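You operate a simulated robot arm through the tools that you are given. There is no shell and no other tool. Be economical: measure what you need, move in short steps, check, and stop when the job is done.

You are at the controls of a simulated robot arm. One attempt, no reset.

## Task
Put the lens marked "110 mm" from the far top of the long table on the green note block. Put the white bottle that says "soap" from the far top of the long table on the paper sheets. Put the blue metal bar that says "20" from the far top of the long table on the front of the blue workbench and the blue metal bar that says "27" on the brown plaque with the silver plate. Put one of the corner pads from the far top of the long table in the grey crate there. Put the 4 cm riser from the middle top of the long table on top of the brown carton of clamps and the 2 cm riser on the dark brown wooden coaster. Pull the drawer of the blue workbench open. The order is free. Set down upright: white bottle.
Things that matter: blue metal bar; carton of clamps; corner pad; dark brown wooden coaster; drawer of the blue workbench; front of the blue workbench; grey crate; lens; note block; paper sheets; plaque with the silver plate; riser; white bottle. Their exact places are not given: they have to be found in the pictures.

Only the result counts: the job must be done as asked and must still hold three seconds after the hand-in. Knocking over, shifting, dropping, spilling or breaking anything else fails it. Flat cloth is picked up by pressing the open fingertips on it (5 to 10 N) and closing them slowly along it; thin cloth reads only 2 to 8 mm in the jaws.

## Robot
A 7-joint arm with a fingered hand on a trunk, on a base that drives. Base frame: it is fixed to the floor where the robot stands at the start and does not move with it; the origin is under the middle of the robot, x ahead of it, y to its left, z up; the surface under the hand at the start is at about z = 0.74. Units: m, degrees, N and s.
Its first joint turns from -69.0 to 172.0 degrees. Places, roughly: blue metal bar [0.75, -0.25, 0.75]; carton of clamps [0.75, -1.75, 0.75]; corner pad (6x6x5 cm) [1, -0.4, 0.8]; dark brown wooden coaster (8x8x2 cm) [0.4, -1.6, 0.7]; drawer of the blue workbench [-1.3, -5, 0.7]; front of the blue workbench (48x13 cm) [-0.9, -4.86, 0.8]; grey crate (30x22x16 cm) [1, -0.6, 0.8]; lens [0.75, 0, 0.75]; note block (8x8x3 cm) [0.5, 0, 0.8]; paper sheets (30x21x1 cm) [0.6, 0.2, 0.7]; plaque with the silver plate (7x9x2 cm) [0.9, 0.1, 0.7]; riser [0.75, -1.75, 0.75]; white bottle [1, 0, 0.75]. Payload 5 kg.
The tool frame sits at the grasp point between the pads (the TCP): z along the fingers, y along the line on which they close. The tips reach 0.032 m beyond it. The gripper opens to 0.16 m. The gripper's body begins 0.089 m behind the TCP. The gripper is a hand of 3 fingers: y runs from the thumb to the fingers, the wrist lies at [0, 0, -0.252] in the tool frame.
Orientation is told as [roll, pitch, yaw] about the base's x, y, z axes, in that order, counted from this pose: with the fingers straight down and closing along the base's y, the tool's x points along the base's -x, its y along +y and its z along -z.

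## Interface
- The arm moves only by the tool apply_moves. Its argument "motion" is a list of rows, each a list of 6 numbers: the shift along the tool's x, y, z in cm, then the turn, a rotation vector about the tool's x, y, z in degrees. In form: [[tx, ty, tz, wx, wy, wz], ...]. A call has 1 to 8 rows; each row shifts and turns the commanded pose from where the row before left it, along the tool's axes as they then stand. Rows are played at 5 a second. More than 0.05 m and 8.6 degrees between two rows, and nothing of the call is played. Where a pose cannot be reached the arm comes as near as it can. A force on the tool above 40 N (or 10 N above the force at the start of the call, whichever is more), or a blocked arm, ends the call early, and 0.2 s more pass. In this call time passes only in rows, and 0.2 s behind the last. It gives the time, the measured TCP pose, the force on the tool (base axes), the opening and the grip force at its end, in the units of the frame above (readings bear some noise), with the torque about the TCP (base axes, N m) and any sound that the robot's microphone picked up.
- Cameras (640 x 400 px; columns grow to the right, rows downward): "scene" is now at [0.1194, -0.0112, 1.5435]; the picture's right is [-0.14, -0.99, 0.00], its down [-0.80, 0.12, -0.58] and it looks along [0.58, -0.08, -0.81] (base axes); focal length 282 px, centre (320, 200). "wrist" rides on the gripper at [0.065, -0.004, -0.116] in the tool frame; the picture's right is [0.06, 1.00, 0.00], its down [-0.87, 0.05, -0.49] and it looks along [-0.49, 0.03, 0.87] (tool axes); focal length 261 px, centre (320, 200).
- grab_frame(camera): a new picture of that camera. It takes no simulated time.
- lift_body(by): slides the trunk up (or, below 0, down) by that many m; the arm and the scene camera ride with it, the base frame stays. It gives what a move gives, with no picture.
- base_move(legs): drives the robot by 1 to 6 legs, each [ahead, left, turn to the left] in m, m and degrees, along the robot's own axes; the way and the turn of a leg run together, so that a leg with both is an arc; at most 1.5 m and 180 degrees a leg. The arm and the cameras ride along, it lands a little off, and it stops where it bumps. It gives what a move gives.
- curl_fingers(finger1, finger2, thumb_bend): sets how far each is bent, from 0 (flat) to 1 (curled in); at 0.3 the hand is open as for a grip, at 0.7 the pads meet at the TCP. One left out holds its place. A second passes; each finger stops where it meets its share of the squeeze, and holds until it gets a number again. It is the only way to open and close the hand. It gives what a move gives, with no picture; readings hold the bend of each and the force on the fingers (four entries, about 0 where the hand has none), thumb and palm.
- pan_tilt(pan, tilt): turns the head with the scene camera to pan (to the left, within 86 degrees either way) and tilt (down, from -29 to 69), counted from straight ahead of the robot. It gives what a move gives.
- locate(camera, pixels): for up to 12 pixels [column, row] of the newest picture of that camera ("zoom" is the newest enlarged one), the place [x, y, z] in the base frame of the surface seen there, good to about 0.002 m, but the place of the scene camera against the robot may be out by one fixed shift of up to 0.012 m in any direction. It takes no simulated time.
- enlarge(camera, box): a new picture of the part [left, top, right, bottom] of that camera's present view, enlarged. It takes no simulated time.
- hand_in(): hands the job in; it is judged then, once.

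Keep the steps short. Do not move on a guess: measure, check each grasp and each placing, and mend mistakes. In all there are 145 turns and 168 pictures (those below and enlarged ones count). Leave the gripper open and the arm clear of the work at the hand-in unless told otherwise, and finish with a single line.

The tools are called after ">>>" by a JSON object that holds its "fn" and its "kwargs". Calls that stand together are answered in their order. apply_moves: Moves the arm, as the interface text tells. Its arguments: {"type":"object","properties":{"motion":{"type":"array","items":{"type":"array","items":{"type":"number"}}}},"required":["motion"]} The other tools are called the same way: lift_body (by) slides the trunk up or down; curl_fingers (finger1, finger2, thumb_bend) moves the fingers one by one; base_move (legs) drives the base; pan_tilt (pan, tilt) turns the head that bears the scene camera; grab_frame (camera) takes a picture; locate (camera, pixels) gives the place of the surface under pixels of a picture; enlarge (camera, box) takes an enlarged picture of a part of a camera's view; hand_in () hands the job in.

At the start:

```text
clock: 0.0
ee_pos: [0.6819, 0.1261, 1.1008]
orientation: [0.0, 0.1, 0.1]
contact_force: [0.2, 0.3, 0.2]
ft_torque: [0.04, 0.0, 0.02]
gripper_width: 0.1598
grasp_force: 0.0
shape: jaw
bend: [0.3, 0.3, 0.3]
finger forces: [0.0, 0.0, 0.0, 0.0, 0.0, 0.0]
trunk travel left (down, up): [-0.725, 0.215]
robot x, y, heading: [-0.0032, -0.0012, 0.0]
head pan, tilt: [-8.2, 54.4]
```

scene: 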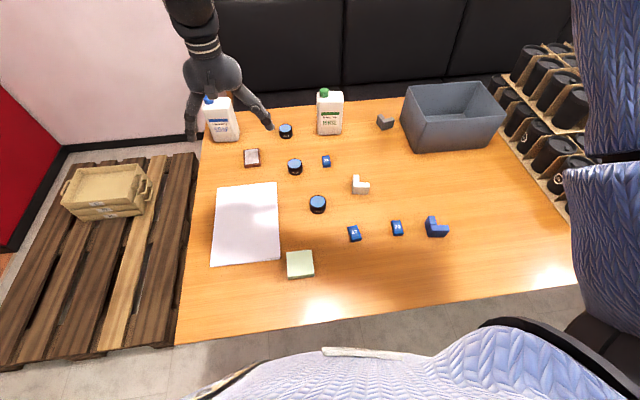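
wrist: 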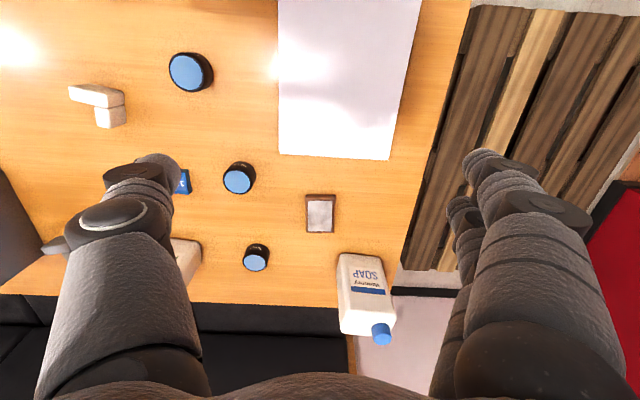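

I see the table with three lenses, three blue bars, two bottles and three corner pads. I'll enlarge to read the labels.

>>> {"fn": "enlarge", "kwargs": {"camera": "scene", "box": [190, 80, 350, 180]}}

>>> {"fn": "enlarge", "kwargs": {"camera": "scene", "box": [300, 140, 460, 240]}}

```text
4.00 times, centred on (270, 130) of scene
```

zoom: 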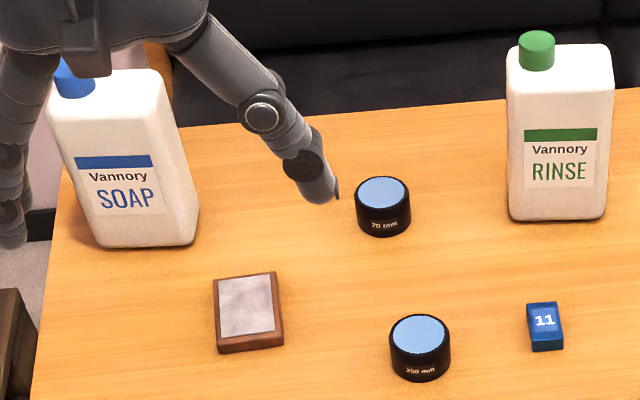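

```text
4.00 times, centred on (380, 190) of scene
```

zoom: 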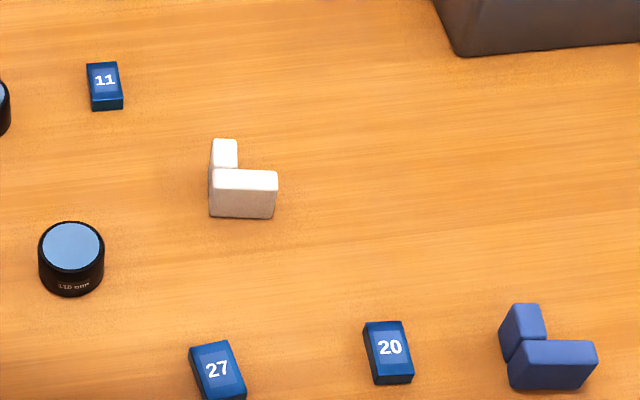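

The 110 mm lens is at (318,204), bar 27 at (354,233) and bar 20 at (397,228). I'll measure them along with their targets.

>>> {"fn": "locate", "kwargs": {"camera": "scene", "pixels": [[318, 201], [354, 231], [397, 225], [300, 260], [290, 252], [312, 272], [252, 156], [245, 222], [361, 191], [331, 230], [430, 224], [440, 228]]}}

>>> {"fn": "locate", "kwargs": {"camera": "zoom", "pixels": [[70, 222], [70, 270], [44, 246], [103, 246], [192, 347], [228, 341], [365, 325], [400, 322], [373, 375], [411, 371], [392, 379], [214, 176]]}}

>>> {"fn": "locate", "kwargs": {"camera": "scene", "pixels": [[210, 98], [208, 104], [222, 120], [214, 142], [238, 138], [228, 100], [404, 90], [501, 108], [413, 150], [452, 120], [387, 122], [380, 120]]}}

```text
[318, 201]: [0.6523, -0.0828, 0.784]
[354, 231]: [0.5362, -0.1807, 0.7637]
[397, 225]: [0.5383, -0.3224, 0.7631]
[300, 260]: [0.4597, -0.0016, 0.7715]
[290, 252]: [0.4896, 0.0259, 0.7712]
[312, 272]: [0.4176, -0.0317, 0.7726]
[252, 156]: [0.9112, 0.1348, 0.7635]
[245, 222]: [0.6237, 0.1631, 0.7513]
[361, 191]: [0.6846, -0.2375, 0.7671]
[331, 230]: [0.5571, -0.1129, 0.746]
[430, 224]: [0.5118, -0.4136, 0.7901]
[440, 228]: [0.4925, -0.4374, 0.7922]
```

```text
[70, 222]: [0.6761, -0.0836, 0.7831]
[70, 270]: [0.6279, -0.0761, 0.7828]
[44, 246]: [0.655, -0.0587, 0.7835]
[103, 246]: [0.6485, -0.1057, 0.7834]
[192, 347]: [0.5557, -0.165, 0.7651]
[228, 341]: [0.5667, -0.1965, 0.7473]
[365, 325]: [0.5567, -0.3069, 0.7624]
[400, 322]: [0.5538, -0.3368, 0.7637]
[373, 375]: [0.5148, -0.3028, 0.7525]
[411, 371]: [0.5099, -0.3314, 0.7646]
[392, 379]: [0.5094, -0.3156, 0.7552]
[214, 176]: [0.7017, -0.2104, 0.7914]
```

```text
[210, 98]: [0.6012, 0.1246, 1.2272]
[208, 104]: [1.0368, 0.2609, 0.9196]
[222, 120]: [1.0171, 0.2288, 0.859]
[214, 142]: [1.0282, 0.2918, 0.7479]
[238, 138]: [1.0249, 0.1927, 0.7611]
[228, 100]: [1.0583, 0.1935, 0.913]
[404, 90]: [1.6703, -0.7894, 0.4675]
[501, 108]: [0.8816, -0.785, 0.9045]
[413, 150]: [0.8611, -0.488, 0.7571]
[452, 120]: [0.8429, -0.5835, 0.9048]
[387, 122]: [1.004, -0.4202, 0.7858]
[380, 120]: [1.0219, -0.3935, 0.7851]
```

I'll check the scene camera's fixed shift against the wrist camera, using the same features in both.

>>> {"fn": "locate", "kwargs": {"camera": "wrist", "pixels": [[186, 72], [237, 179], [255, 257], [320, 213], [280, 155], [385, 158], [365, 270], [306, 196], [335, 196], [333, 231], [381, 334], [97, 92]]}}

>>> {"fn": "locate", "kwargs": {"camera": "scene", "pixels": [[318, 203], [295, 165], [286, 129], [252, 156], [277, 182], [215, 188], [259, 149], [245, 149], [245, 165], [259, 164], [279, 259], [211, 265]]}}

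>>> {"fn": "enlarge", "kwargs": {"camera": "wrist", "box": [160, 30, 320, 130]}}

```text
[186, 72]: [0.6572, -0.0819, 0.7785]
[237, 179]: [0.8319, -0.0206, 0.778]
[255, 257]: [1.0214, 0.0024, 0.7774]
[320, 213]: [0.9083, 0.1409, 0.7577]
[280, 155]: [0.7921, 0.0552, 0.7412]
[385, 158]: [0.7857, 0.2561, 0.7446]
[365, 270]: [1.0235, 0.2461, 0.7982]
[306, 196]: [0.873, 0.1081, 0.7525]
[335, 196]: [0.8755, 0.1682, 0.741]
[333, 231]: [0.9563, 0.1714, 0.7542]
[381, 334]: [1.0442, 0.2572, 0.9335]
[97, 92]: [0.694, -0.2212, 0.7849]
```

```text
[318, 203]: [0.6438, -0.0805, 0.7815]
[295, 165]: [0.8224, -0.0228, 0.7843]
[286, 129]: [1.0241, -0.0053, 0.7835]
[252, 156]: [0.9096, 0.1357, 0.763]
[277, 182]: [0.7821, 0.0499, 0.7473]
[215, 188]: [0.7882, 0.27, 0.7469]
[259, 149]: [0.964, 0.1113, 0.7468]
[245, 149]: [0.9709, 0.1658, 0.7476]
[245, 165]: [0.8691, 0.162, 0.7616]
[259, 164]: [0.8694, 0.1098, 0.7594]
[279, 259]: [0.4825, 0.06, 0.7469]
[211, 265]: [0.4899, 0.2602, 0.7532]
```

```text
4.00 times, centred on (240, 80) of wrist
```

zoom: 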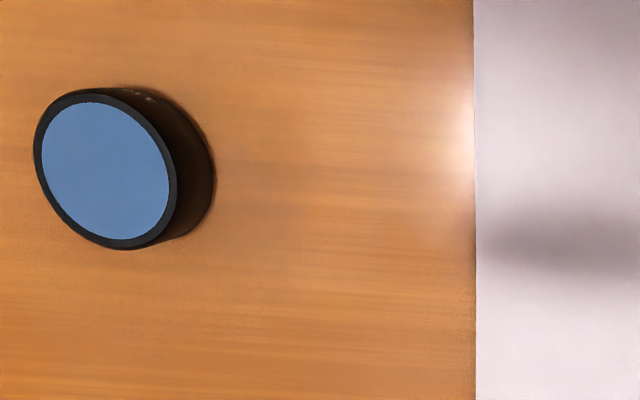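

The wrist camera puts the lens at (0.657,-0.082), with its top at 0.778. The scene camera's z reads about 5 mm high. I'll move over the lens and look.

>>> {"fn": "apply_moves", "kwargs": {"motion": [[0.31, -2.6, 2.5, 0, 0, 0], [0.31, -2.6, 2.5, 0, 0, 0], [0.31, -2.6, 2.5, 0, 0, 0], [0.31, -2.6, 2.5, 0, 0, 0], [0.31, -2.6, 2.5, 0, 0, 0], [0.31, -2.6, 2.5, 0, 0, 0], [0.31, -2.6, 2.5, 0, 0, 0], [0.31, -2.6, 2.5, 0, 0, 0]]}}

>>> {"fn": "grab_frame", "kwargs": {"camera": "wrist"}}

>>> {"fn": "grab_frame", "kwargs": {"camera": "scene"}}

```text
clock: 1.8
ee_pos: [0.6603, -0.0863, 0.9002]
orientation: [0.0, 0.1, 0.2]
contact_force: [0.1, -0.3, 0.4]
ft_torque: [0.03, 0.03, -0.05]
gripper_width: 0.1598
grasp_force: 0.0
shape: jaw
bend: [0.3, 0.3, 0.3]
finger forces: [0.1, 0.0, 0.1, 0.0, 0.0, 0.1]
trunk travel left (down, up): [-0.725, 0.215]
robot x, y, heading: [-0.0004, -0.0008, 0.1]
head pan, tilt: [-8.2, 54.4]
```

```text
162 pictures are left
```

wrist: 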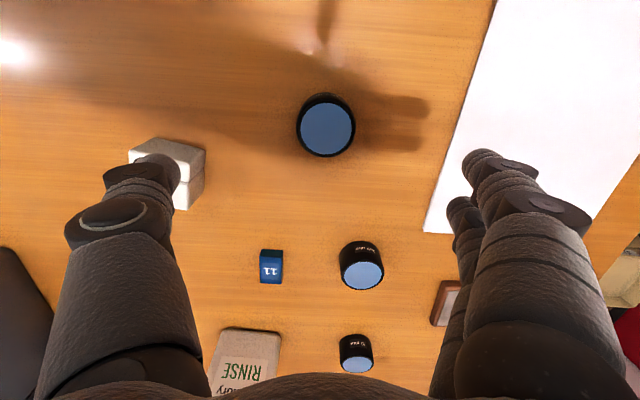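

```text
161 pictures are left
```

scene: 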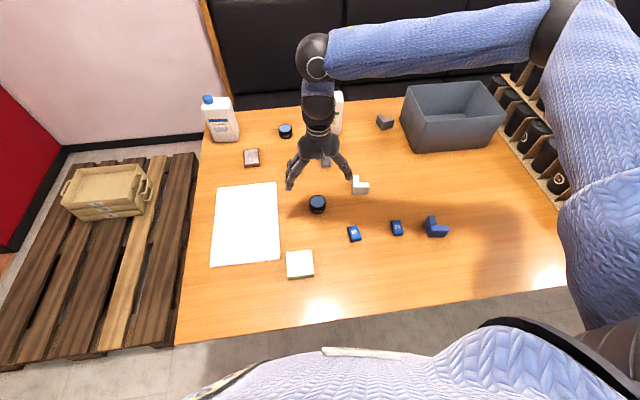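

>>> {"fn": "locate", "kwargs": {"camera": "wrist", "pixels": [[327, 130], [302, 128], [354, 128], [327, 104], [327, 153], [150, 148], [185, 190], [200, 150], [168, 140], [271, 255]]}}

>>> {"fn": "curl_fingers", "kwargs": {"finger1": 0.42, "finger2": 0.42, "thumb_bend": 0.42}}

>>> {"fn": "grab_frame", "kwargs": {"camera": "wrist"}}

```text
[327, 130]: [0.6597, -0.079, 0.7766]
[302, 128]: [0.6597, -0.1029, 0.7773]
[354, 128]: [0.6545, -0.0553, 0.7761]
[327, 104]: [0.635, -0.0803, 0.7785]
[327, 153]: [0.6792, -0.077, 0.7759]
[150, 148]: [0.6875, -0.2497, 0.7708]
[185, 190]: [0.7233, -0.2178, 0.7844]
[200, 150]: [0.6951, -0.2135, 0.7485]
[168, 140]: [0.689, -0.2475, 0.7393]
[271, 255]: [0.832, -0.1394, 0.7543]
```

```text
clock: 2.8
ee_pos: [0.6597, -0.083, 0.9007]
orientation: [0.0, 0.0, 0.0]
contact_force: [0.3, 0.4, -0.2]
ft_torque: [0.02, -0.03, 0.04]
gripper_width: 0.1207
grasp_force: 0.0
shape: fingers
bend: [0.42, 0.42, 0.42]
finger forces: [0.0, 0.0, 0.0, 0.1, 0.1, 0.1]
trunk travel left (down, up): [-0.725, 0.215]
robot x, y, heading: [0.0016, 0.0028, 0.2]
head pan, tilt: [-8.2, 54.4]
```

```text
160 pictures are left
```

wrist: 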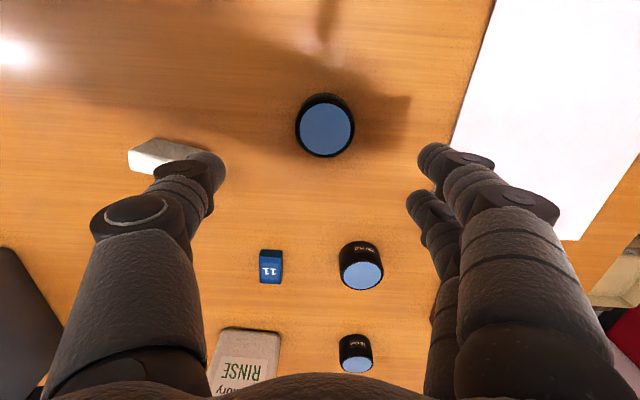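

The lens centre is (0.657,-0.079). I'll go down to TCP z≈0.782.

>>> {"fn": "apply_moves", "kwargs": {"motion": [[0.2, 0.35, 3, 0, 0, 0], [0, 0, 3, 0, 0, 0], [0, 0, 3, 0, 0, 0], [0, 0, 2.85, 0, 0, 0]]}}

>>> {"fn": "grab_frame", "kwargs": {"camera": "wrist"}}

```text
clock: 3.8
ee_pos: [0.6555, -0.0799, 0.7826]
orientation: [0.0, 0.0, 0.0]
contact_force: [0.5, 0.3, -0.4]
ft_torque: [0.01, 0.06, -0.02]
gripper_width: 0.121
grasp_force: 0.0
shape: fingers
bend: [0.42, 0.42, 0.42]
finger forces: [0.1, 0.0, 0.1, 0.0, 0.0, 0.0]
trunk travel left (down, up): [-0.725, 0.215]
robot x, y, heading: [0.0014, 0.0003, -0.0]
head pan, tilt: [-8.2, 54.4]
```

```text
159 pictures are left
```

wrist: 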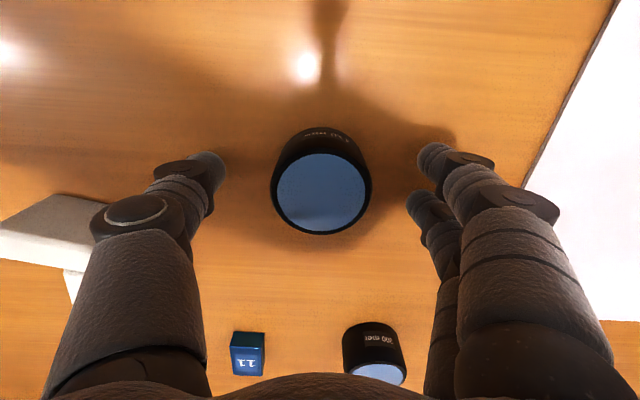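

The lens is centred between the thumb and fingers. Closing.

>>> {"fn": "curl_fingers", "kwargs": {"finger1": 0.65, "finger2": 0.65, "thumb_bend": 0.65}}

>>> {"fn": "grab_frame", "kwargs": {"camera": "wrist"}}

```text
clock: 4.8
ee_pos: [0.6545, -0.0798, 0.7823]
orientation: [0.0, 0.0, 0.0]
contact_force: [0.1, -0.1, 0.3]
ft_torque: [0.0, 0.01, 0.02]
gripper_width: 0.0542
grasp_force: 12.7
shape: fingers
bend: [0.59, 0.59, 0.61]
finger forces: [5.9, 6.5, 0.0, 0.1, 12.5, 0.0]
trunk travel left (down, up): [-0.725, 0.215]
robot x, y, heading: [-0.0006, 0.0031, -0.1]
head pan, tilt: [-8.2, 54.4]
```

```text
158 pictures are left
```

wrist: 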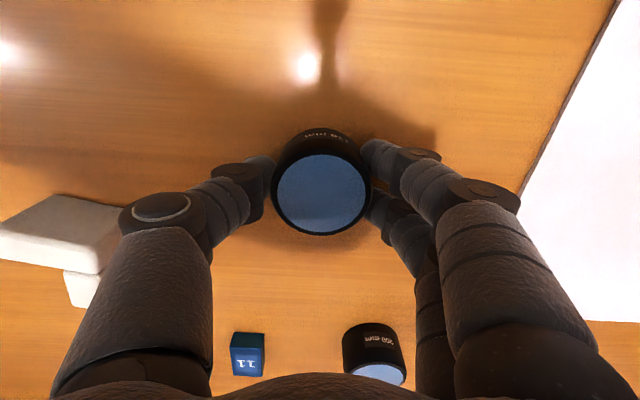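

It's gripped at 12.7 N. I'll lift it and head toward the note block.

>>> {"fn": "apply_moves", "kwargs": {"motion": [[0, 0, -2.5, 0, 0, 0], [0, 0, -3, 0, 0, 0], [0, 0, -3.5, 0, 0, 0], [3.5, 1.5, 0, 0, 0, 0], [4, 1.6, 0, 0, 0, 0], [4, 1.6, 0, 0, 0, 0]]}}

>>> {"fn": "grab_frame", "kwargs": {"camera": "wrist"}}

>>> {"fn": "grab_frame", "kwargs": {"camera": "scene"}}

```text
clock: 6.2
ee_pos: [0.5367, -0.0312, 0.8737]
orientation: [-0.1, 0.0, -0.1]
contact_force: [0.1, 0.3, -2.0]
ft_torque: [0.01, -0.04, 0.01]
gripper_width: 0.0544
grasp_force: 12.1
shape: fingers
bend: [0.59, 0.59, 0.61]
finger forces: [5.8, 6.6, 0.0, 0.0, 12.1, 0.0]
trunk travel left (down, up): [-0.725, 0.215]
robot x, y, heading: [0.0003, 0.0043, -0.3]
head pan, tilt: [-8.2, 54.4]
```

```text
157 pictures are left
```

wrist: 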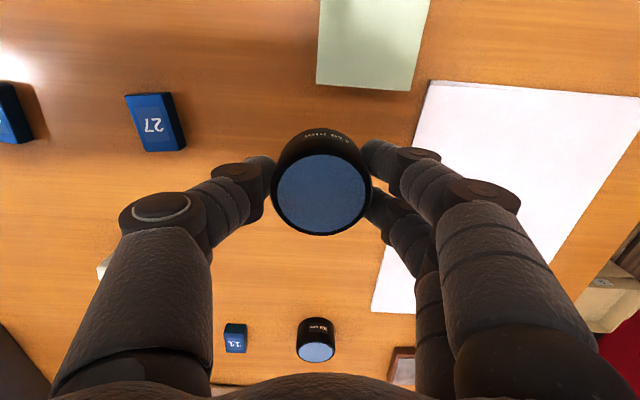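

```text
156 pictures are left
```

scene: 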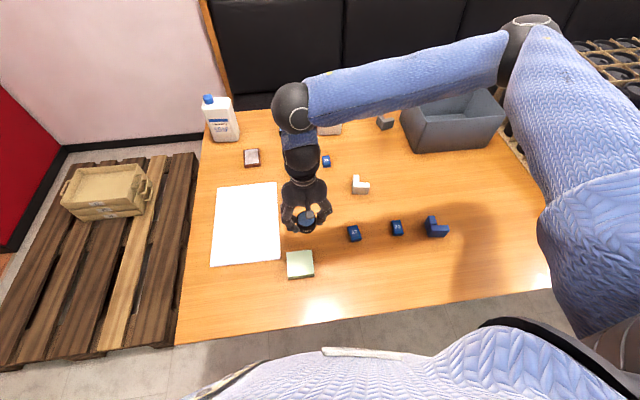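

It's holding well. I'll measure the note block.

>>> {"fn": "locate", "kwargs": {"camera": "wrist", "pixels": [[318, 80], [409, 87], [360, 60], [321, 10], [426, 5], [152, 122], [127, 97], [165, 94], [318, 150], [321, 190]]}}

>>> {"fn": "enlarge", "kwargs": {"camera": "scene", "box": [240, 200, 400, 300]}}

```text
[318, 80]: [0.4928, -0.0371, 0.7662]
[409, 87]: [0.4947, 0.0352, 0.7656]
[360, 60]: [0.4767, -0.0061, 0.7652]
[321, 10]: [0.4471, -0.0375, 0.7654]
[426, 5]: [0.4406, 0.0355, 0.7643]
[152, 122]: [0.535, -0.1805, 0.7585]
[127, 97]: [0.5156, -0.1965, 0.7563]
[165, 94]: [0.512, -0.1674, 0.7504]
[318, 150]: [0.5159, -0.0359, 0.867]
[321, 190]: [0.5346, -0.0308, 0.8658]
```

```text
4.00 times, centred on (320, 250) of scene
```

zoom: 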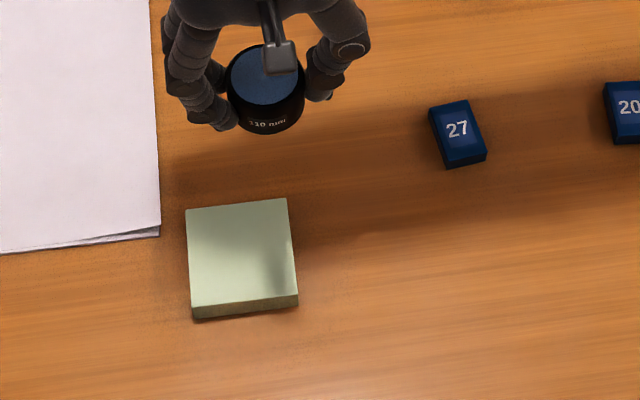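

The block centre is about (0.457,-0.001), with its top at 0.7655. I'll move above it and lower to TCP 0.81.

>>> {"fn": "apply_moves", "kwargs": {"motion": [[4, 1.5, 0, 0, 0, 0], [4, 1.5, 0, 0, 0, 0], [0, 0, 2.5, 0, 0, 0], [0, 0, 2.2, 0, 0, 0], [0, 0, 1.4, 0, 0, 0]]}}

>>> {"fn": "enlarge", "kwargs": {"camera": "scene", "box": [240, 200, 400, 300]}}

```text
clock: 7.4
ee_pos: [0.4616, -0.0018, 0.8119]
orientation: [0.0, -0.1, 0.0]
contact_force: [0.2, -0.4, -1.7]
ft_torque: [0.03, 0.0, 0.0]
gripper_width: 0.0544
grasp_force: 12.2
shape: fingers
bend: [0.59, 0.59, 0.61]
finger forces: [5.9, 6.6, 0.1, 0.1, 12.1, 0.1]
trunk travel left (down, up): [-0.725, 0.215]
robot x, y, heading: [0.0013, 0.0018, 0.1]
head pan, tilt: [-8.2, 54.4]
```

```text
4.00 times, centred on (320, 250) of scene
```

zoom: 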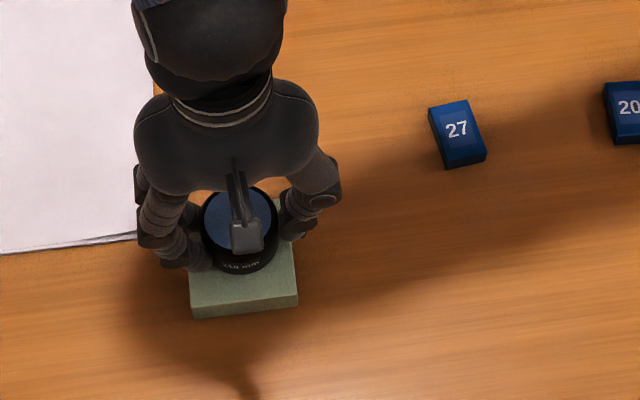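

Nudging down until it touches the block.

>>> {"fn": "apply_moves", "kwargs": {"motion": [[0.4, 0, 0.2, 0, 0, 0], [0, 0, 0.15, 0, 0, 0]]}}

```text
clock: 8.0
ee_pos: [0.4558, -0.0014, 0.8094]
orientation: [0.0, 0.0, 0.0]
contact_force: [-0.1, -0.5, -1.5]
ft_torque: [-0.05, -0.01, -0.01]
gripper_width: 0.0542
grasp_force: 12.3
shape: fingers
bend: [0.59, 0.59, 0.61]
finger forces: [5.9, 6.7, 0.1, 0.1, 12.3, 0.1]
trunk travel left (down, up): [-0.725, 0.215]
robot x, y, heading: [-0.0012, -0.0003, -0.1]
head pan, tilt: [-8.2, 54.4]
```

>>> {"fn": "apply_moves", "kwargs": {"motion": [[0, 0, 0.15, 0, 0, 0], [0, 0, 0.15, 0, 0, 0]]}}

```text
clock: 8.6
ee_pos: [0.4563, -0.0015, 0.8059]
orientation: [0.0, -0.1, -0.1]
contact_force: [0.8, -0.7, 9.2]
ft_torque: [-0.02, -0.01, 0.02]
gripper_width: 0.0541
grasp_force: 13.9
shape: fingers
bend: [0.6, 0.59, 0.61]
finger forces: [6.3, 7.7, 0.0, 0.1, 14.0, 0.0]
trunk travel left (down, up): [-0.725, 0.215]
robot x, y, heading: [0.0012, -0.0014, -0.1]
head pan, tilt: [-8.2, 54.4]
```

Contact at 9 N. I'll back off 1 mm, then open to 0.42.

>>> {"fn": "apply_moves", "kwargs": {"motion": [[0, 0, -0.1, 0, 0, 0]]}}

>>> {"fn": "curl_fingers", "kwargs": {"finger1": 0.45, "finger2": 0.45, "thumb_bend": 0.45}}

>>> {"fn": "apply_moves", "kwargs": {"motion": [[0, 0, -3, 0, 0, 0], [0, 0, -4, 0, 0, 0], [0, 0, -4, 0, 0, 0]]}}

>>> {"fn": "grab_frame", "kwargs": {"camera": "wrist"}}

```text
clock: 9.0
ee_pos: [0.4559, -0.0016, 0.8066]
orientation: [0.0, 0.0, 0.0]
contact_force: [0.4, -1.2, 7.0]
ft_torque: [0.01, -0.03, 0.01]
gripper_width: 0.0541
grasp_force: 13.4
shape: fingers
bend: [0.6, 0.6, 0.61]
finger forces: [6.2, 7.6, 0.1, 0.0, 13.9, 0.0]
trunk travel left (down, up): [-0.725, 0.215]
robot x, y, heading: [0.0012, 0.0005, 0.0]
head pan, tilt: [-8.2, 54.4]
```

```text
clock: 10.0
ee_pos: [0.4554, -0.0006, 0.8056]
orientation: [0.0, 0.0, -0.1]
contact_force: [0.0, 0.6, -0.1]
ft_torque: [0.01, -0.02, -0.01]
gripper_width: 0.1069
grasp_force: 0.1
shape: fingers
bend: [0.45, 0.45, 0.45]
finger forces: [0.0, 0.0, 0.0, 0.1, 0.0, 0.1]
trunk travel left (down, up): [-0.725, 0.215]
robot x, y, heading: [-0.001, -0.0002, -0.0]
head pan, tilt: [-8.2, 54.4]
```

```text
clock: 10.8
ee_pos: [0.4553, -0.0009, 0.9173]
orientation: [-0.2, -0.1, 0.0]
contact_force: [0.0, 0.6, 0.0]
ft_torque: [-0.02, -0.02, -0.03]
gripper_width: 0.1072
grasp_force: 0.1
shape: fingers
bend: [0.45, 0.45, 0.45]
finger forces: [0.0, 0.0, 0.0, 0.0, 0.0, 0.0]
trunk travel left (down, up): [-0.725, 0.215]
robot x, y, heading: [-0.0016, 0.0025, -0.2]
head pan, tilt: [-8.2, 54.4]
```

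```text
153 pictures are left
```

wrist: 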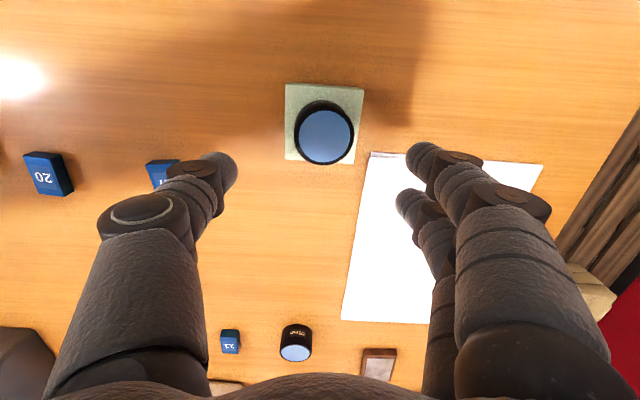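

The lens sits well on the block. Next is bar 27, so I'll move above it at (0.535,-0.18).

>>> {"fn": "apply_moves", "kwargs": {"motion": [[-1.6, -3.6, 0, 0, 0, 0], [-1.6, -3.6, 0, 0, 0, 0], [-1.6, -3.6, 0, 0, 0, 0], [-1.6, -3.6, 0, 0, 0, 0], [-1.6, -3.6, 2, 0, 0, 0]]}}

>>> {"fn": "enlarge", "kwargs": {"camera": "wrist", "box": [240, 80, 400, 180]}}

```text
clock: 12.0
ee_pos: [0.536, -0.1844, 0.8935]
orientation: [0.1, 0.0, 0.2]
contact_force: [0.1, 0.4, -0.3]
ft_torque: [0.02, -0.01, 0.01]
gripper_width: 0.1074
grasp_force: 0.0
shape: fingers
bend: [0.45, 0.45, 0.45]
finger forces: [0.0, 0.1, 0.0, 0.1, 0.0, 0.1]
trunk travel left (down, up): [-0.725, 0.215]
robot x, y, heading: [0.0002, -0.0024, 0.1]
head pan, tilt: [-8.2, 54.4]
```

```text
4.00 times, centred on (320, 130) of wrist
```

zoom: 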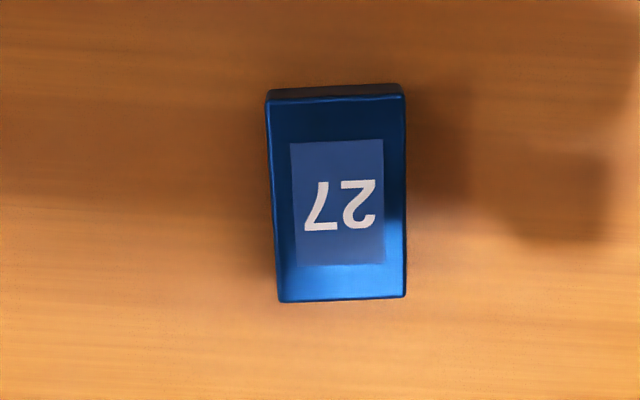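

>>> {"fn": "locate", "kwargs": {"camera": "zoom", "pixels": [[270, 105], [401, 100], [280, 297], [402, 293], [338, 200], [150, 200]]}}

```text
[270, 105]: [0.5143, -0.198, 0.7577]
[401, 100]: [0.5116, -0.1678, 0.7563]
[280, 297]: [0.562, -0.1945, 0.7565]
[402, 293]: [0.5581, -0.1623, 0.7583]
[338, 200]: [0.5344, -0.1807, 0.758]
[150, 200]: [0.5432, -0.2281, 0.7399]
```

Bar 27 is centred at (0.5365,-0.181) with yaw about +6°. I'll align and descend to TCP 0.776.

>>> {"fn": "apply_moves", "kwargs": {"motion": [[0, 0.3, 3, 0, 0, -6], [0, 0, 3.5, 0, 0, 0], [0, 0, 3.25, 0, 0, 0], [0, 0, 2, 0, 0, 0]]}}

>>> {"fn": "curl_fingers", "kwargs": {"finger1": 0.55, "finger2": 0.55, "thumb_bend": 0.55}}

>>> {"fn": "grab_frame", "kwargs": {"camera": "wrist"}}

```text
clock: 13.0
ee_pos: [0.5352, -0.1794, 0.7787]
orientation: [0.0, 0.0, 6.0]
contact_force: [-0.5, -3.5, 11.7]
ft_torque: [0.62, 0.16, 0.11]
gripper_width: 0.1076
grasp_force: 5.7
shape: fingers
bend: [0.46, 0.45, 0.45]
finger forces: [7.3, 4.5, 0.0, 0.0, 0.3, 0.1]
trunk travel left (down, up): [-0.725, 0.215]
robot x, y, heading: [-0.0022, -0.0012, 0.1]
head pan, tilt: [-8.2, 54.4]
```

```text
clock: 13.9
ee_pos: [0.5362, -0.1777, 0.7811]
orientation: [0.1, -0.4, 6.1]
contact_force: [-3.0, -0.7, 21.7]
ft_torque: [-0.33, 0.27, -0.17]
gripper_width: 0.0736
grasp_force: 10.2
shape: fingers
bend: [0.54, 0.54, 0.55]
finger forces: [5.9, 1.9, 0.0, 0.1, 13.8, 0.0]
trunk travel left (down, up): [-0.725, 0.215]
robot x, y, heading: [-0.0022, 0.0035, -0.2]
head pan, tilt: [-8.2, 54.4]
stopped: the force on the tool passed its limit at 41 N (the readings are from after the stop); the commanded pose is now the measured one
```

```text
151 pictures are left
```

wrist: 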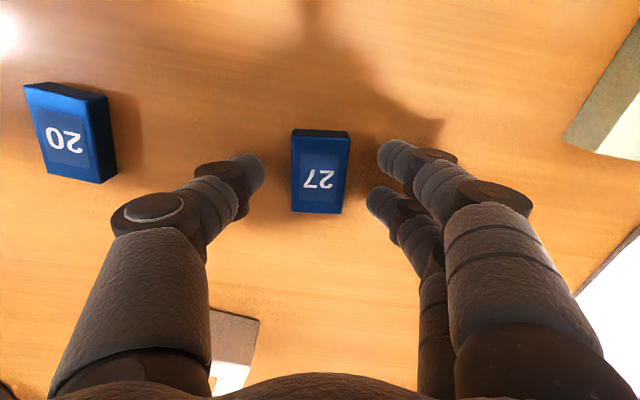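

The tips touched the table. I'll raise to 0.785 and close.

>>> {"fn": "apply_moves", "kwargs": {"motion": [[0, 0, -0.35, 0, 0.4, 0]]}}

>>> {"fn": "curl_fingers", "kwargs": {"finger1": 0.68, "finger2": 0.68, "thumb_bend": 0.68}}

>>> {"fn": "grab_frame", "kwargs": {"camera": "wrist"}}

```text
clock: 14.3
ee_pos: [0.536, -0.1797, 0.7816]
orientation: [0.0, 0.3, 6.0]
contact_force: [0.9, -0.2, 0.8]
ft_torque: [-0.01, -0.01, 0.01]
gripper_width: 0.0677
grasp_force: 0.0
shape: fingers
bend: [0.55, 0.55, 0.55]
finger forces: [0.1, 0.0, 0.0, 0.0, 0.1, 0.0]
trunk travel left (down, up): [-0.725, 0.215]
robot x, y, heading: [-0.0025, 0.0026, -0.2]
head pan, tilt: [-8.2, 54.4]
```

```text
clock: 15.3
ee_pos: [0.5347, -0.179, 0.7835]
orientation: [0.0, 0.3, 6.0]
contact_force: [-0.4, 0.5, 0.9]
ft_torque: [-0.02, -0.01, 0.01]
gripper_width: 0.0377
grasp_force: 9.7
shape: fingers
bend: [0.63, 0.63, 0.65]
finger forces: [5.0, 5.0, 0.0, 0.1, 9.8, 0.0]
trunk travel left (down, up): [-0.725, 0.215]
robot x, y, heading: [0.0005, 0.0013, -0.4]
head pan, tilt: [-8.2, 54.4]
```

```text
150 pictures are left
```

wrist: 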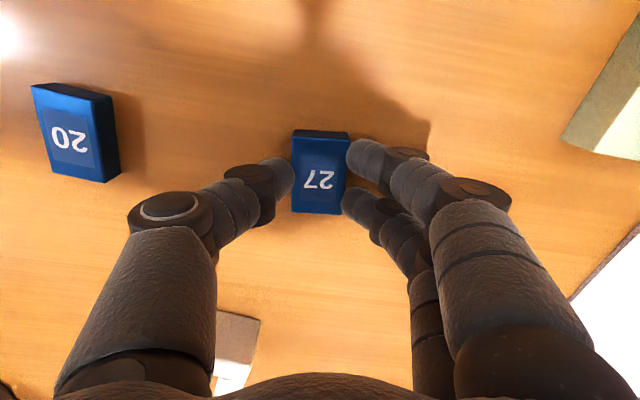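

It's gripped at 9.7 N. I'll lift, undo the yaw and travel toward the plaque.

>>> {"fn": "apply_moves", "kwargs": {"motion": [[0, 0, -3.5, 0, 0, 0], [0, 0, -4, 0, 0, 0], [0, 0, -4, 0, 0, 6], [-3.2, 2.7, 0, 0, 0, 0], [-3.2, 2.7, 0, 0, 0, 0], [-3.2, 2.7, 0, 0, 0, 0], [-3.2, 2.7, 0, 0, 0, 0], [-3.2, 2.7, 0, 0, 0, 0]]}}

>>> {"fn": "apply_moves", "kwargs": {"motion": [[-3.2, 2.7, 0, 0, 0, 0], [-3.2, 2.7, 0, 0, 0, 0], [-3.2, 2.7, 0, 0, 0, 0], [-3.2, 2.7, 0, 0, 0, 0], [-3.2, 2.7, 0, 0, 0, 0], [-3.2, 3.0, 0, 0, 0, 0]]}}

>>> {"fn": "grab_frame", "kwargs": {"camera": "wrist"}}

>>> {"fn": "grab_frame", "kwargs": {"camera": "scene"}}

```text
clock: 17.1
ee_pos: [0.6983, -0.0452, 0.897]
orientation: [0.0, 0.3, -0.1]
contact_force: [0.4, 1.3, -1.3]
ft_torque: [-0.01, 0.0, 0.0]
gripper_width: 0.0378
grasp_force: 10.3
shape: fingers
bend: [0.63, 0.63, 0.65]
finger forces: [4.9, 5.0, 0.0, 0.1, 9.9, 0.1]
trunk travel left (down, up): [-0.725, 0.215]
robot x, y, heading: [0.0021, 0.0026, 0.0]
head pan, tilt: [-8.2, 54.4]
```

```text
clock: 18.5
ee_pos: [0.8906, 0.1193, 0.8955]
orientation: [-0.1, 0.3, 0.0]
contact_force: [0.8, 0.5, -0.7]
ft_torque: [-0.02, 0.02, 0.0]
gripper_width: 0.0376
grasp_force: 10.3
shape: fingers
bend: [0.63, 0.63, 0.65]
finger forces: [5.0, 5.1, 0.0, 0.0, 9.9, 0.1]
trunk travel left (down, up): [-0.725, 0.215]
robot x, y, heading: [-0.0041, -0.0011, 0.1]
head pan, tilt: [-8.2, 54.4]
```

```text
149 pictures are left
```

wrist: 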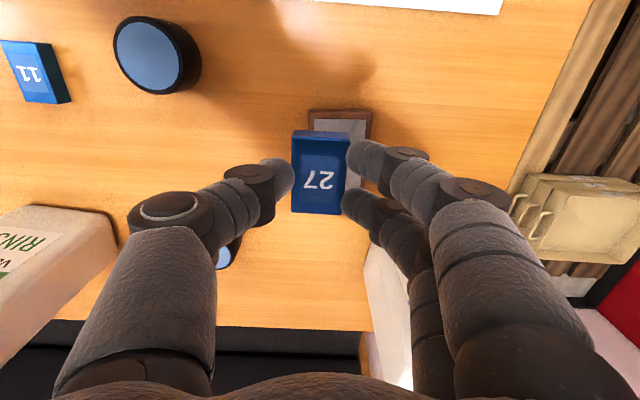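

```text
148 pictures are left
```

scene: 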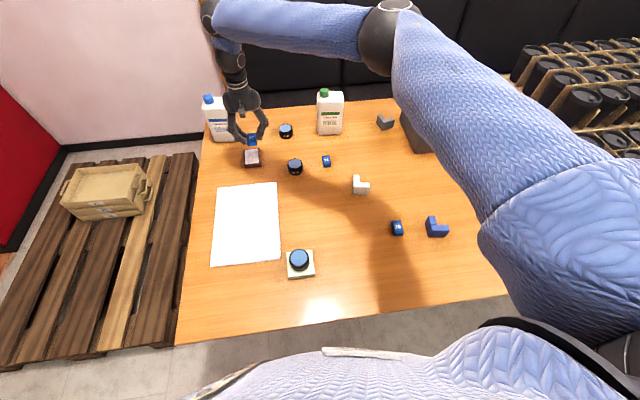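

>>> {"fn": "locate", "kwargs": {"camera": "wrist", "pixels": [[318, 165], [297, 142], [344, 142], [298, 207], [340, 208], [311, 113], [368, 113], [340, 122], [362, 130], [405, 270]]}}

>>> {"fn": "enlarge", "kwargs": {"camera": "scene", "box": [190, 80, 350, 180]}}

```text
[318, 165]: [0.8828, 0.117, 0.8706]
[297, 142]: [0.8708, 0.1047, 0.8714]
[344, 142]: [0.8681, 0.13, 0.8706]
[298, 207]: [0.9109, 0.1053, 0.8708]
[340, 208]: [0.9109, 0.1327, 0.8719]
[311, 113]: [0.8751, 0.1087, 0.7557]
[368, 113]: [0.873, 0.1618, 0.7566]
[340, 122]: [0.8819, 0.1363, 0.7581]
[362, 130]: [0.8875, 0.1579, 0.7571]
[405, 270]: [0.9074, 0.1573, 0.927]
```

```text
4.00 times, centred on (270, 130) of scene
```

zoom: 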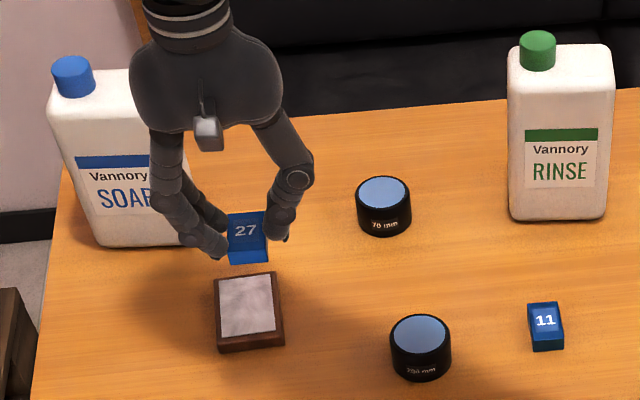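

The bar bottom is at TCP-0.042. The target bar centre is (0.908,0.138). Lowering to 2–3 mm above the plaque.

>>> {"fn": "apply_moves", "kwargs": {"motion": [[-1.75, 2.0, 0, 0, 0, 0], [0, 0, 3, 0, 0, 0], [0, 0, 3, 0, 0, 0], [0, 0, 2.2, 0, 0, 0], [0, 0, 1.1, 0, 0, 0]]}}

>>> {"fn": "grab_frame", "kwargs": {"camera": "wrist"}}

>>> {"fn": "enlarge", "kwargs": {"camera": "scene", "box": [190, 80, 350, 180]}}

```text
clock: 19.7
ee_pos: [0.9059, 0.14, 0.8025]
orientation: [0.0, 0.4, 0.0]
contact_force: [0.4, 0.0, -0.3]
ft_torque: [-0.02, -0.02, -0.01]
gripper_width: 0.038
grasp_force: 10.5
shape: fingers
bend: [0.63, 0.63, 0.65]
finger forces: [4.9, 5.0, 0.0, 0.0, 9.8, 0.1]
trunk travel left (down, up): [-0.725, 0.215]
robot x, y, heading: [0.0001, 0.0, -0.0]
head pan, tilt: [-8.2, 54.4]
```

```text
146 pictures are left
```

wrist: 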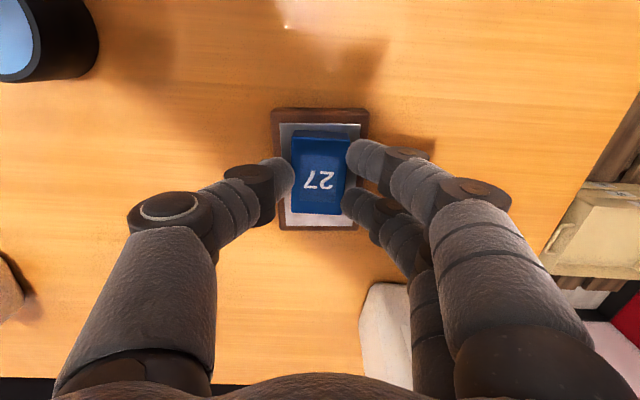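

```text
4.00 times, centred on (270, 130) of scene
```

zoom: 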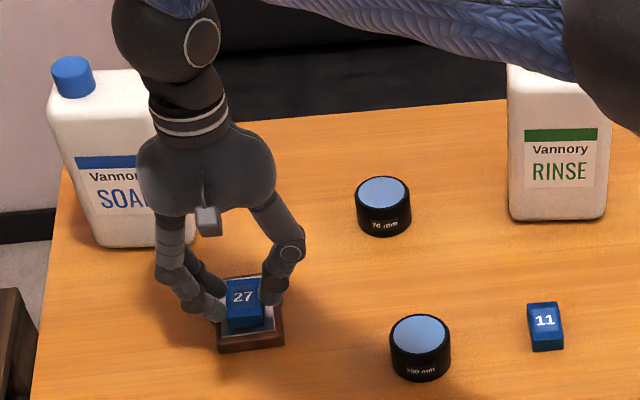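

It's well centred. Lowering to contact.

>>> {"fn": "apply_moves", "kwargs": {"motion": [[0, 0, 0.15, 0, 0, 0], [0, 0, 0.15, 0, 0, 0], [0, 0, 0.1, 0, 0, 0]]}}

```text
clock: 20.5
ee_pos: [0.9067, 0.1404, 0.7975]
orientation: [0.0, 0.3, 0.1]
contact_force: [0.6, -0.7, -1.1]
ft_torque: [0.01, 0.04, 0.04]
gripper_width: 0.038
grasp_force: 9.6
shape: fingers
bend: [0.63, 0.63, 0.65]
finger forces: [5.0, 5.0, 0.1, 0.1, 9.8, 0.0]
trunk travel left (down, up): [-0.725, 0.215]
robot x, y, heading: [0.0007, 0.0027, -0.1]
head pan, tilt: [-8.2, 54.4]
```

>>> {"fn": "apply_moves", "kwargs": {"motion": [[0, 0, 0.12, 0, 0, 0], [0, 0, 0.12, 0, 0, 0]]}}

```text
clock: 21.1
ee_pos: [0.9067, 0.1407, 0.7977]
orientation: [0.1, 0.1, 0.0]
contact_force: [-0.2, 0.5, 5.0]
ft_torque: [0.03, 0.02, -0.03]
gripper_width: 0.0374
grasp_force: 11.3
shape: fingers
bend: [0.63, 0.63, 0.65]
finger forces: [5.9, 5.9, 0.0, 0.0, 11.1, 0.0]
trunk travel left (down, up): [-0.725, 0.215]
robot x, y, heading: [0.0015, 0.0055, 0.1]
head pan, tilt: [-8.2, 54.4]
```

Contact. Release and rise.

>>> {"fn": "curl_fingers", "kwargs": {"finger1": 0.5, "finger2": 0.5, "thumb_bend": 0.5}}

>>> {"fn": "apply_moves", "kwargs": {"motion": [[0, 0, -3, 0, 0, 0], [0, 0, -4, 0, 0, 0], [0, 0, -4, 0, 0, 0], [0, 0, -3, 0, 0, 0]]}}

>>> {"fn": "grab_frame", "kwargs": {"camera": "wrist"}}

```text
clock: 22.1
ee_pos: [0.9052, 0.1405, 0.7974]
orientation: [0.0, 0.4, 0.0]
contact_force: [0.1, -0.3, -0.2]
ft_torque: [0.0, 0.02, 0.0]
gripper_width: 0.0868
grasp_force: 0.1
shape: fingers
bend: [0.5, 0.5, 0.5]
finger forces: [0.0, 0.0, 0.0, 0.0, 0.1, 0.0]
trunk travel left (down, up): [-0.725, 0.215]
robot x, y, heading: [-0.0011, -0.0023, -0.0]
head pan, tilt: [-8.2, 54.4]
```

```text
clock: 23.1
ee_pos: [0.9054, 0.1404, 0.9361]
orientation: [0.0, 0.3, -0.1]
contact_force: [0.0, -0.2, -0.3]
ft_torque: [0.04, -0.01, 0.0]
gripper_width: 0.0867
grasp_force: 0.0
shape: fingers
bend: [0.5, 0.5, 0.5]
finger forces: [0.0, 0.1, 0.1, 0.0, 0.0, 0.0]
trunk travel left (down, up): [-0.725, 0.215]
robot x, y, heading: [0.0004, 0.0028, 0.1]
head pan, tilt: [-8.2, 54.4]
```

```text
144 pictures are left
```

wrist: 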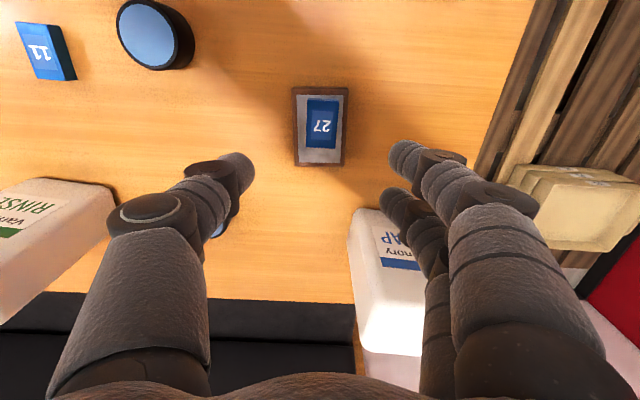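

Bar 27 is on the plaque. Now I'll measure the soap bottle and the table edges.

>>> {"fn": "grab_frame", "kwargs": {"camera": "scene"}}

>>> {"fn": "enlarge", "kwargs": {"camera": "scene", "box": [190, 80, 270, 130]}}

>>> {"fn": "locate", "kwargs": {"camera": "scene", "pixels": [[185, 340], [370, 316], [500, 300], [300, 323], [190, 250], [200, 130], [210, 99], [208, 106], [212, 140], [225, 140], [238, 136], [300, 345]]}}

>>> {"fn": "locate", "kwargs": {"camera": "wrist", "pixels": [[352, 215], [352, 250], [358, 325], [370, 345], [382, 220], [375, 300]]}}

```text
143 pictures are left
```

scene: 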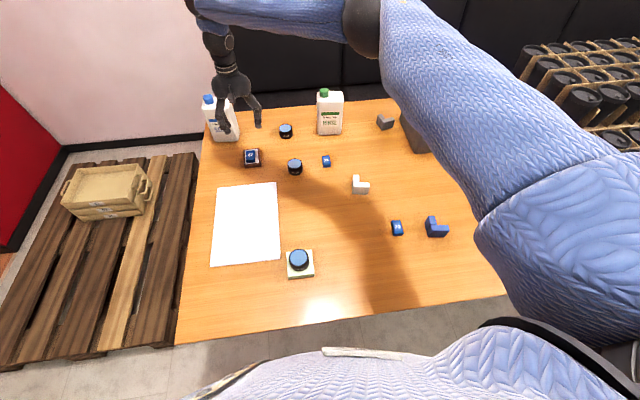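

```text
8.00 times, centred on (230, 105) of scene
```

zoom: 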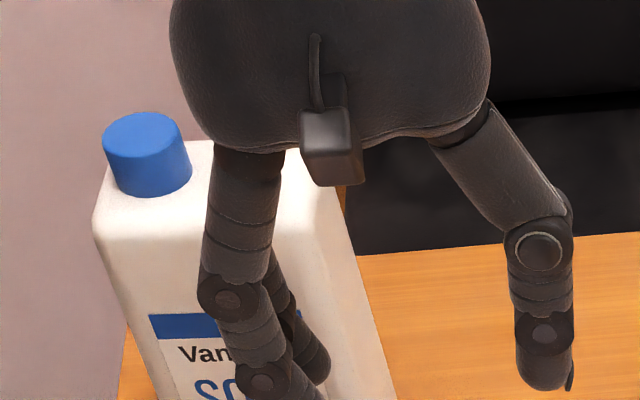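

```text
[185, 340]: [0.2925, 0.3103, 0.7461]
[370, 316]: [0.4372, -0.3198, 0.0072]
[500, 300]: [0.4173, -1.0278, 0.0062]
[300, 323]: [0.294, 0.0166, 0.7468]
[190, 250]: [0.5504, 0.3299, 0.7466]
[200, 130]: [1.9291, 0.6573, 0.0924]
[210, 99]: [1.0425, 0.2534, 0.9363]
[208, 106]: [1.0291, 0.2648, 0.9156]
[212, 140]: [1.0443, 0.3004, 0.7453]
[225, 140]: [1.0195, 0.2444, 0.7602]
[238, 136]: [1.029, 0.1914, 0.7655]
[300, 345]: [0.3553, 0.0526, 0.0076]
```

```text
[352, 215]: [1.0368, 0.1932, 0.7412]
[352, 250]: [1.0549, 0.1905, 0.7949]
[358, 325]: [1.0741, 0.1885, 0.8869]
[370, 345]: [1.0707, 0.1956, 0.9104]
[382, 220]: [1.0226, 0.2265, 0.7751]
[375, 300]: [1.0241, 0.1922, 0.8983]
```

The bottle is about 5.5 cm deep (x 1.02–1.075) and 10 cm wide (y 0.19–0.295), with its top at 0.94. It's beyond straight-down reach, so I'll tilt the hand 45° forward and close on its sides. Raising and tilting first.

>>> {"fn": "apply_moves", "kwargs": {"motion": [[2, 0, -4, 0, 0, 0], [0, 0, 0, 0, -7.5, 0], [0, 0, 0, 0, -7.5, 0], [0, 0, 0, 0, -7.5, 0], [0, 0, 0, 0, -7.5, 0], [0, 0, 0, 0, -7.5, 0], [0, 0, 0, 0, -7.5, 0]]}}

>>> {"fn": "curl_fingers", "kwargs": {"finger1": 0.3, "finger2": 0.3, "thumb_bend": 0.3}}

>>> {"fn": "grab_frame", "kwargs": {"camera": "wrist"}}

>>> {"fn": "grab_frame", "kwargs": {"camera": "scene"}}

```text
clock: 24.7
ee_pos: [0.8864, 0.1392, 0.9767]
orientation: [0.0, -44.8, -0.1]
contact_force: [0.6, -0.1, -0.9]
ft_torque: [0.02, -0.01, -0.03]
gripper_width: 0.0867
grasp_force: 0.0
shape: fingers
bend: [0.5, 0.5, 0.5]
finger forces: [0.1, 0.0, 0.1, 0.1, 0.1, 0.0]
trunk travel left (down, up): [-0.725, 0.215]
robot x, y, heading: [-0.0011, -0.0022, -0.3]
head pan, tilt: [-8.2, 54.4]
```

```text
clock: 25.7
ee_pos: [0.8872, 0.1405, 0.9759]
orientation: [0.0, -44.7, 0.0]
contact_force: [0.3, -0.4, -0.3]
ft_torque: [0.02, -0.02, 0.0]
gripper_width: 0.1676
grasp_force: 0.0
shape: fingers
bend: [0.3, 0.3, 0.3]
finger forces: [0.0, 0.0, 0.0, 0.0, 0.0, 0.0]
trunk travel left (down, up): [-0.725, 0.215]
robot x, y, heading: [-0.0004, 0.0007, -0.1]
head pan, tilt: [-8.2, 54.4]
```

```text
141 pictures are left
```

wrist: 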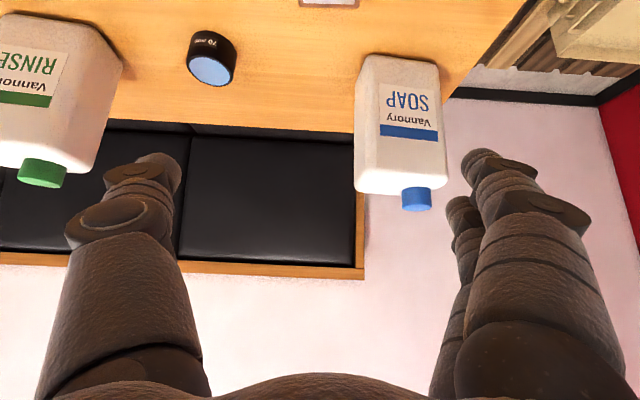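

```text
140 pictures are left
```

scene: 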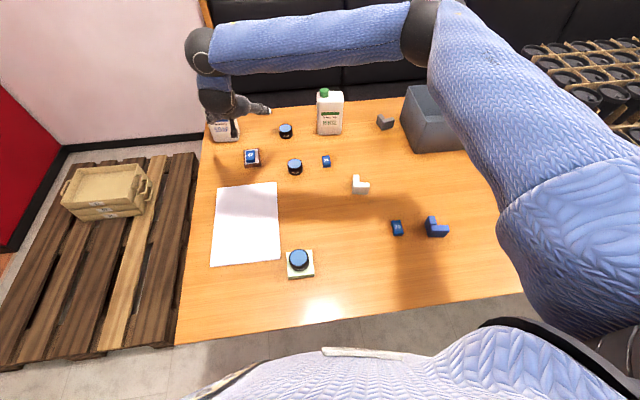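

The wrist camera sees the whole bottle, so I'll measure it there.

>>> {"fn": "locate", "kwargs": {"camera": "wrist", "pixels": [[368, 65], [432, 70], [368, 180], [438, 180], [405, 120], [405, 150], [362, 180], [412, 195], [416, 208], [375, 58], [358, 170], [362, 90]]}}

```text
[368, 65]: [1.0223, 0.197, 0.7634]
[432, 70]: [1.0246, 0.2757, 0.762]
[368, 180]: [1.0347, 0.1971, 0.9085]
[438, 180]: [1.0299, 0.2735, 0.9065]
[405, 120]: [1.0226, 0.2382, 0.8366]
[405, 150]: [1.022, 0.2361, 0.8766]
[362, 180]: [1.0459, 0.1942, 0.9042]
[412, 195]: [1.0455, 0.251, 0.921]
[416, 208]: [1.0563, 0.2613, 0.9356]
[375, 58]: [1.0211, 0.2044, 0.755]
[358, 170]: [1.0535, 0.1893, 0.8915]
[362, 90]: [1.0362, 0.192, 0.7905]
```

The bottle is centred at (1.05, 0.236) and square to the axes. Moving to the pre-grasp.

>>> {"fn": "apply_moves", "kwargs": {"motion": [[-0.75, 3.2, 1.7, 0, 0, 0], [-0.75, 3.2, 1.7, 0, 0, 0], [-0.75, 3.2, 1.7, 0, 0, 0], [0, 0, 3, 0, 0, 0], [0, 0, 3, 0, 0, 0]]}}

>>> {"fn": "grab_frame", "kwargs": {"camera": "wrist"}}

```text
clock: 26.9
ee_pos: [0.9839, 0.2386, 0.9121]
orientation: [0.1, -44.7, 0.0]
contact_force: [1.1, 1.1, 0.1]
ft_torque: [-0.05, 0.01, -0.03]
gripper_width: 0.1677
grasp_force: 0.2
shape: fingers
bend: [0.3, 0.3, 0.3]
finger forces: [0.0, 0.1, 0.0, 0.0, 0.0, 0.0]
trunk travel left (down, up): [-0.725, 0.215]
robot x, y, heading: [-0.0002, 0.0026, -0.1]
head pan, tilt: [-8.2, 54.4]
```

```text
139 pictures are left
```

wrist: 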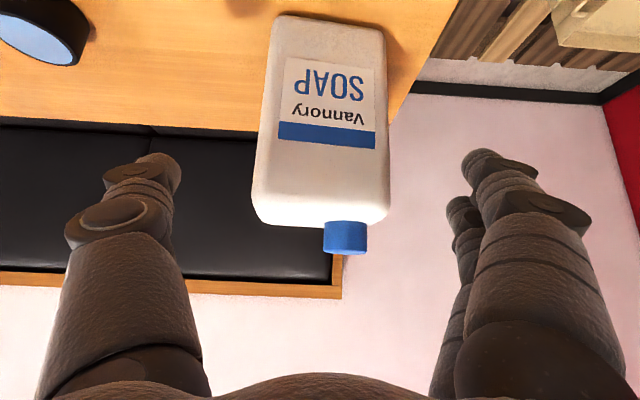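

It's centred. Advancing 8.5 cm along the tool axis.

>>> {"fn": "apply_moves", "kwargs": {"motion": [[0, 0, 2.5, 0, 0, 0], [0, 0, 2.5, 0, 0, 0], [0, 0, 2, 0, 0, 0], [0, 0, 1.5, 0, 0, 0]]}}

>>> {"fn": "grab_frame", "kwargs": {"camera": "wrist"}}

```text
clock: 27.9
ee_pos: [1.0429, 0.238, 0.8539]
orientation: [-0.1, -44.8, 0.1]
contact_force: [0.4, -0.8, -0.5]
ft_torque: [0.0, 0.0, -0.01]
gripper_width: 0.1677
grasp_force: 0.1
shape: fingers
bend: [0.3, 0.3, 0.3]
finger forces: [0.0, 0.0, 0.0, 0.0, 0.0, 0.0]
trunk travel left (down, up): [-0.725, 0.215]
robot x, y, heading: [0.0003, 0.0003, -0.2]
head pan, tilt: [-8.2, 54.4]
```

```text
138 pictures are left
```

wrist: 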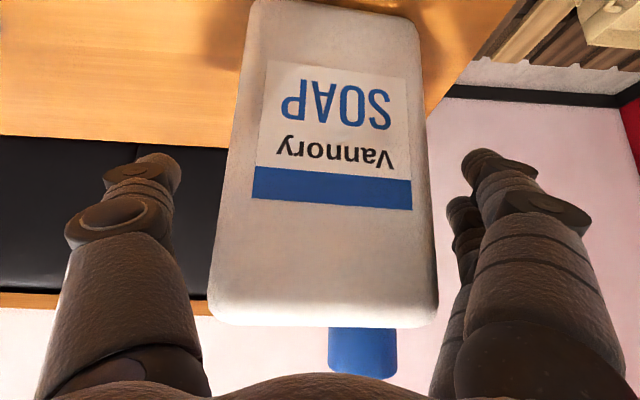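

Closing on the sides.

>>> {"fn": "curl_fingers", "kwargs": {"finger1": 0.6, "finger2": 0.6, "thumb_bend": 0.6}}

>>> {"fn": "grab_frame", "kwargs": {"camera": "wrist"}}

```text
clock: 28.9
ee_pos: [1.0417, 0.2376, 0.8538]
orientation: [0.1, -44.8, -0.1]
contact_force: [-2.8, 3.8, 2.9]
ft_torque: [-0.08, -0.15, 0.1]
gripper_width: 0.1043
grasp_force: 23.9
shape: fingers
bend: [0.46, 0.52, 0.51]
finger forces: [10.2, 16.3, 0.1, 0.0, 21.5, 0.1]
trunk travel left (down, up): [-0.725, 0.215]
robot x, y, heading: [-0.0033, -0.0018, 0.0]
head pan, tilt: [-8.2, 54.4]
```

```text
137 pictures are left
```

wrist: 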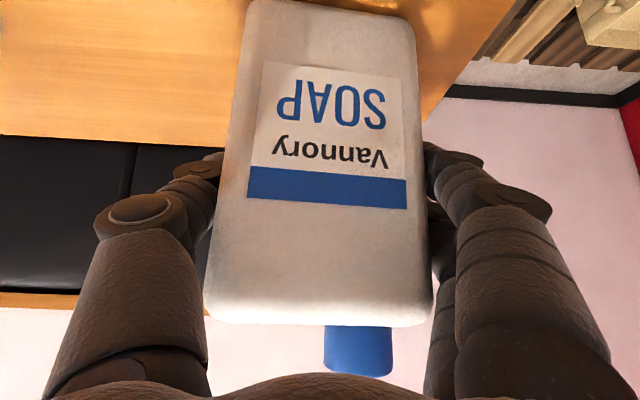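

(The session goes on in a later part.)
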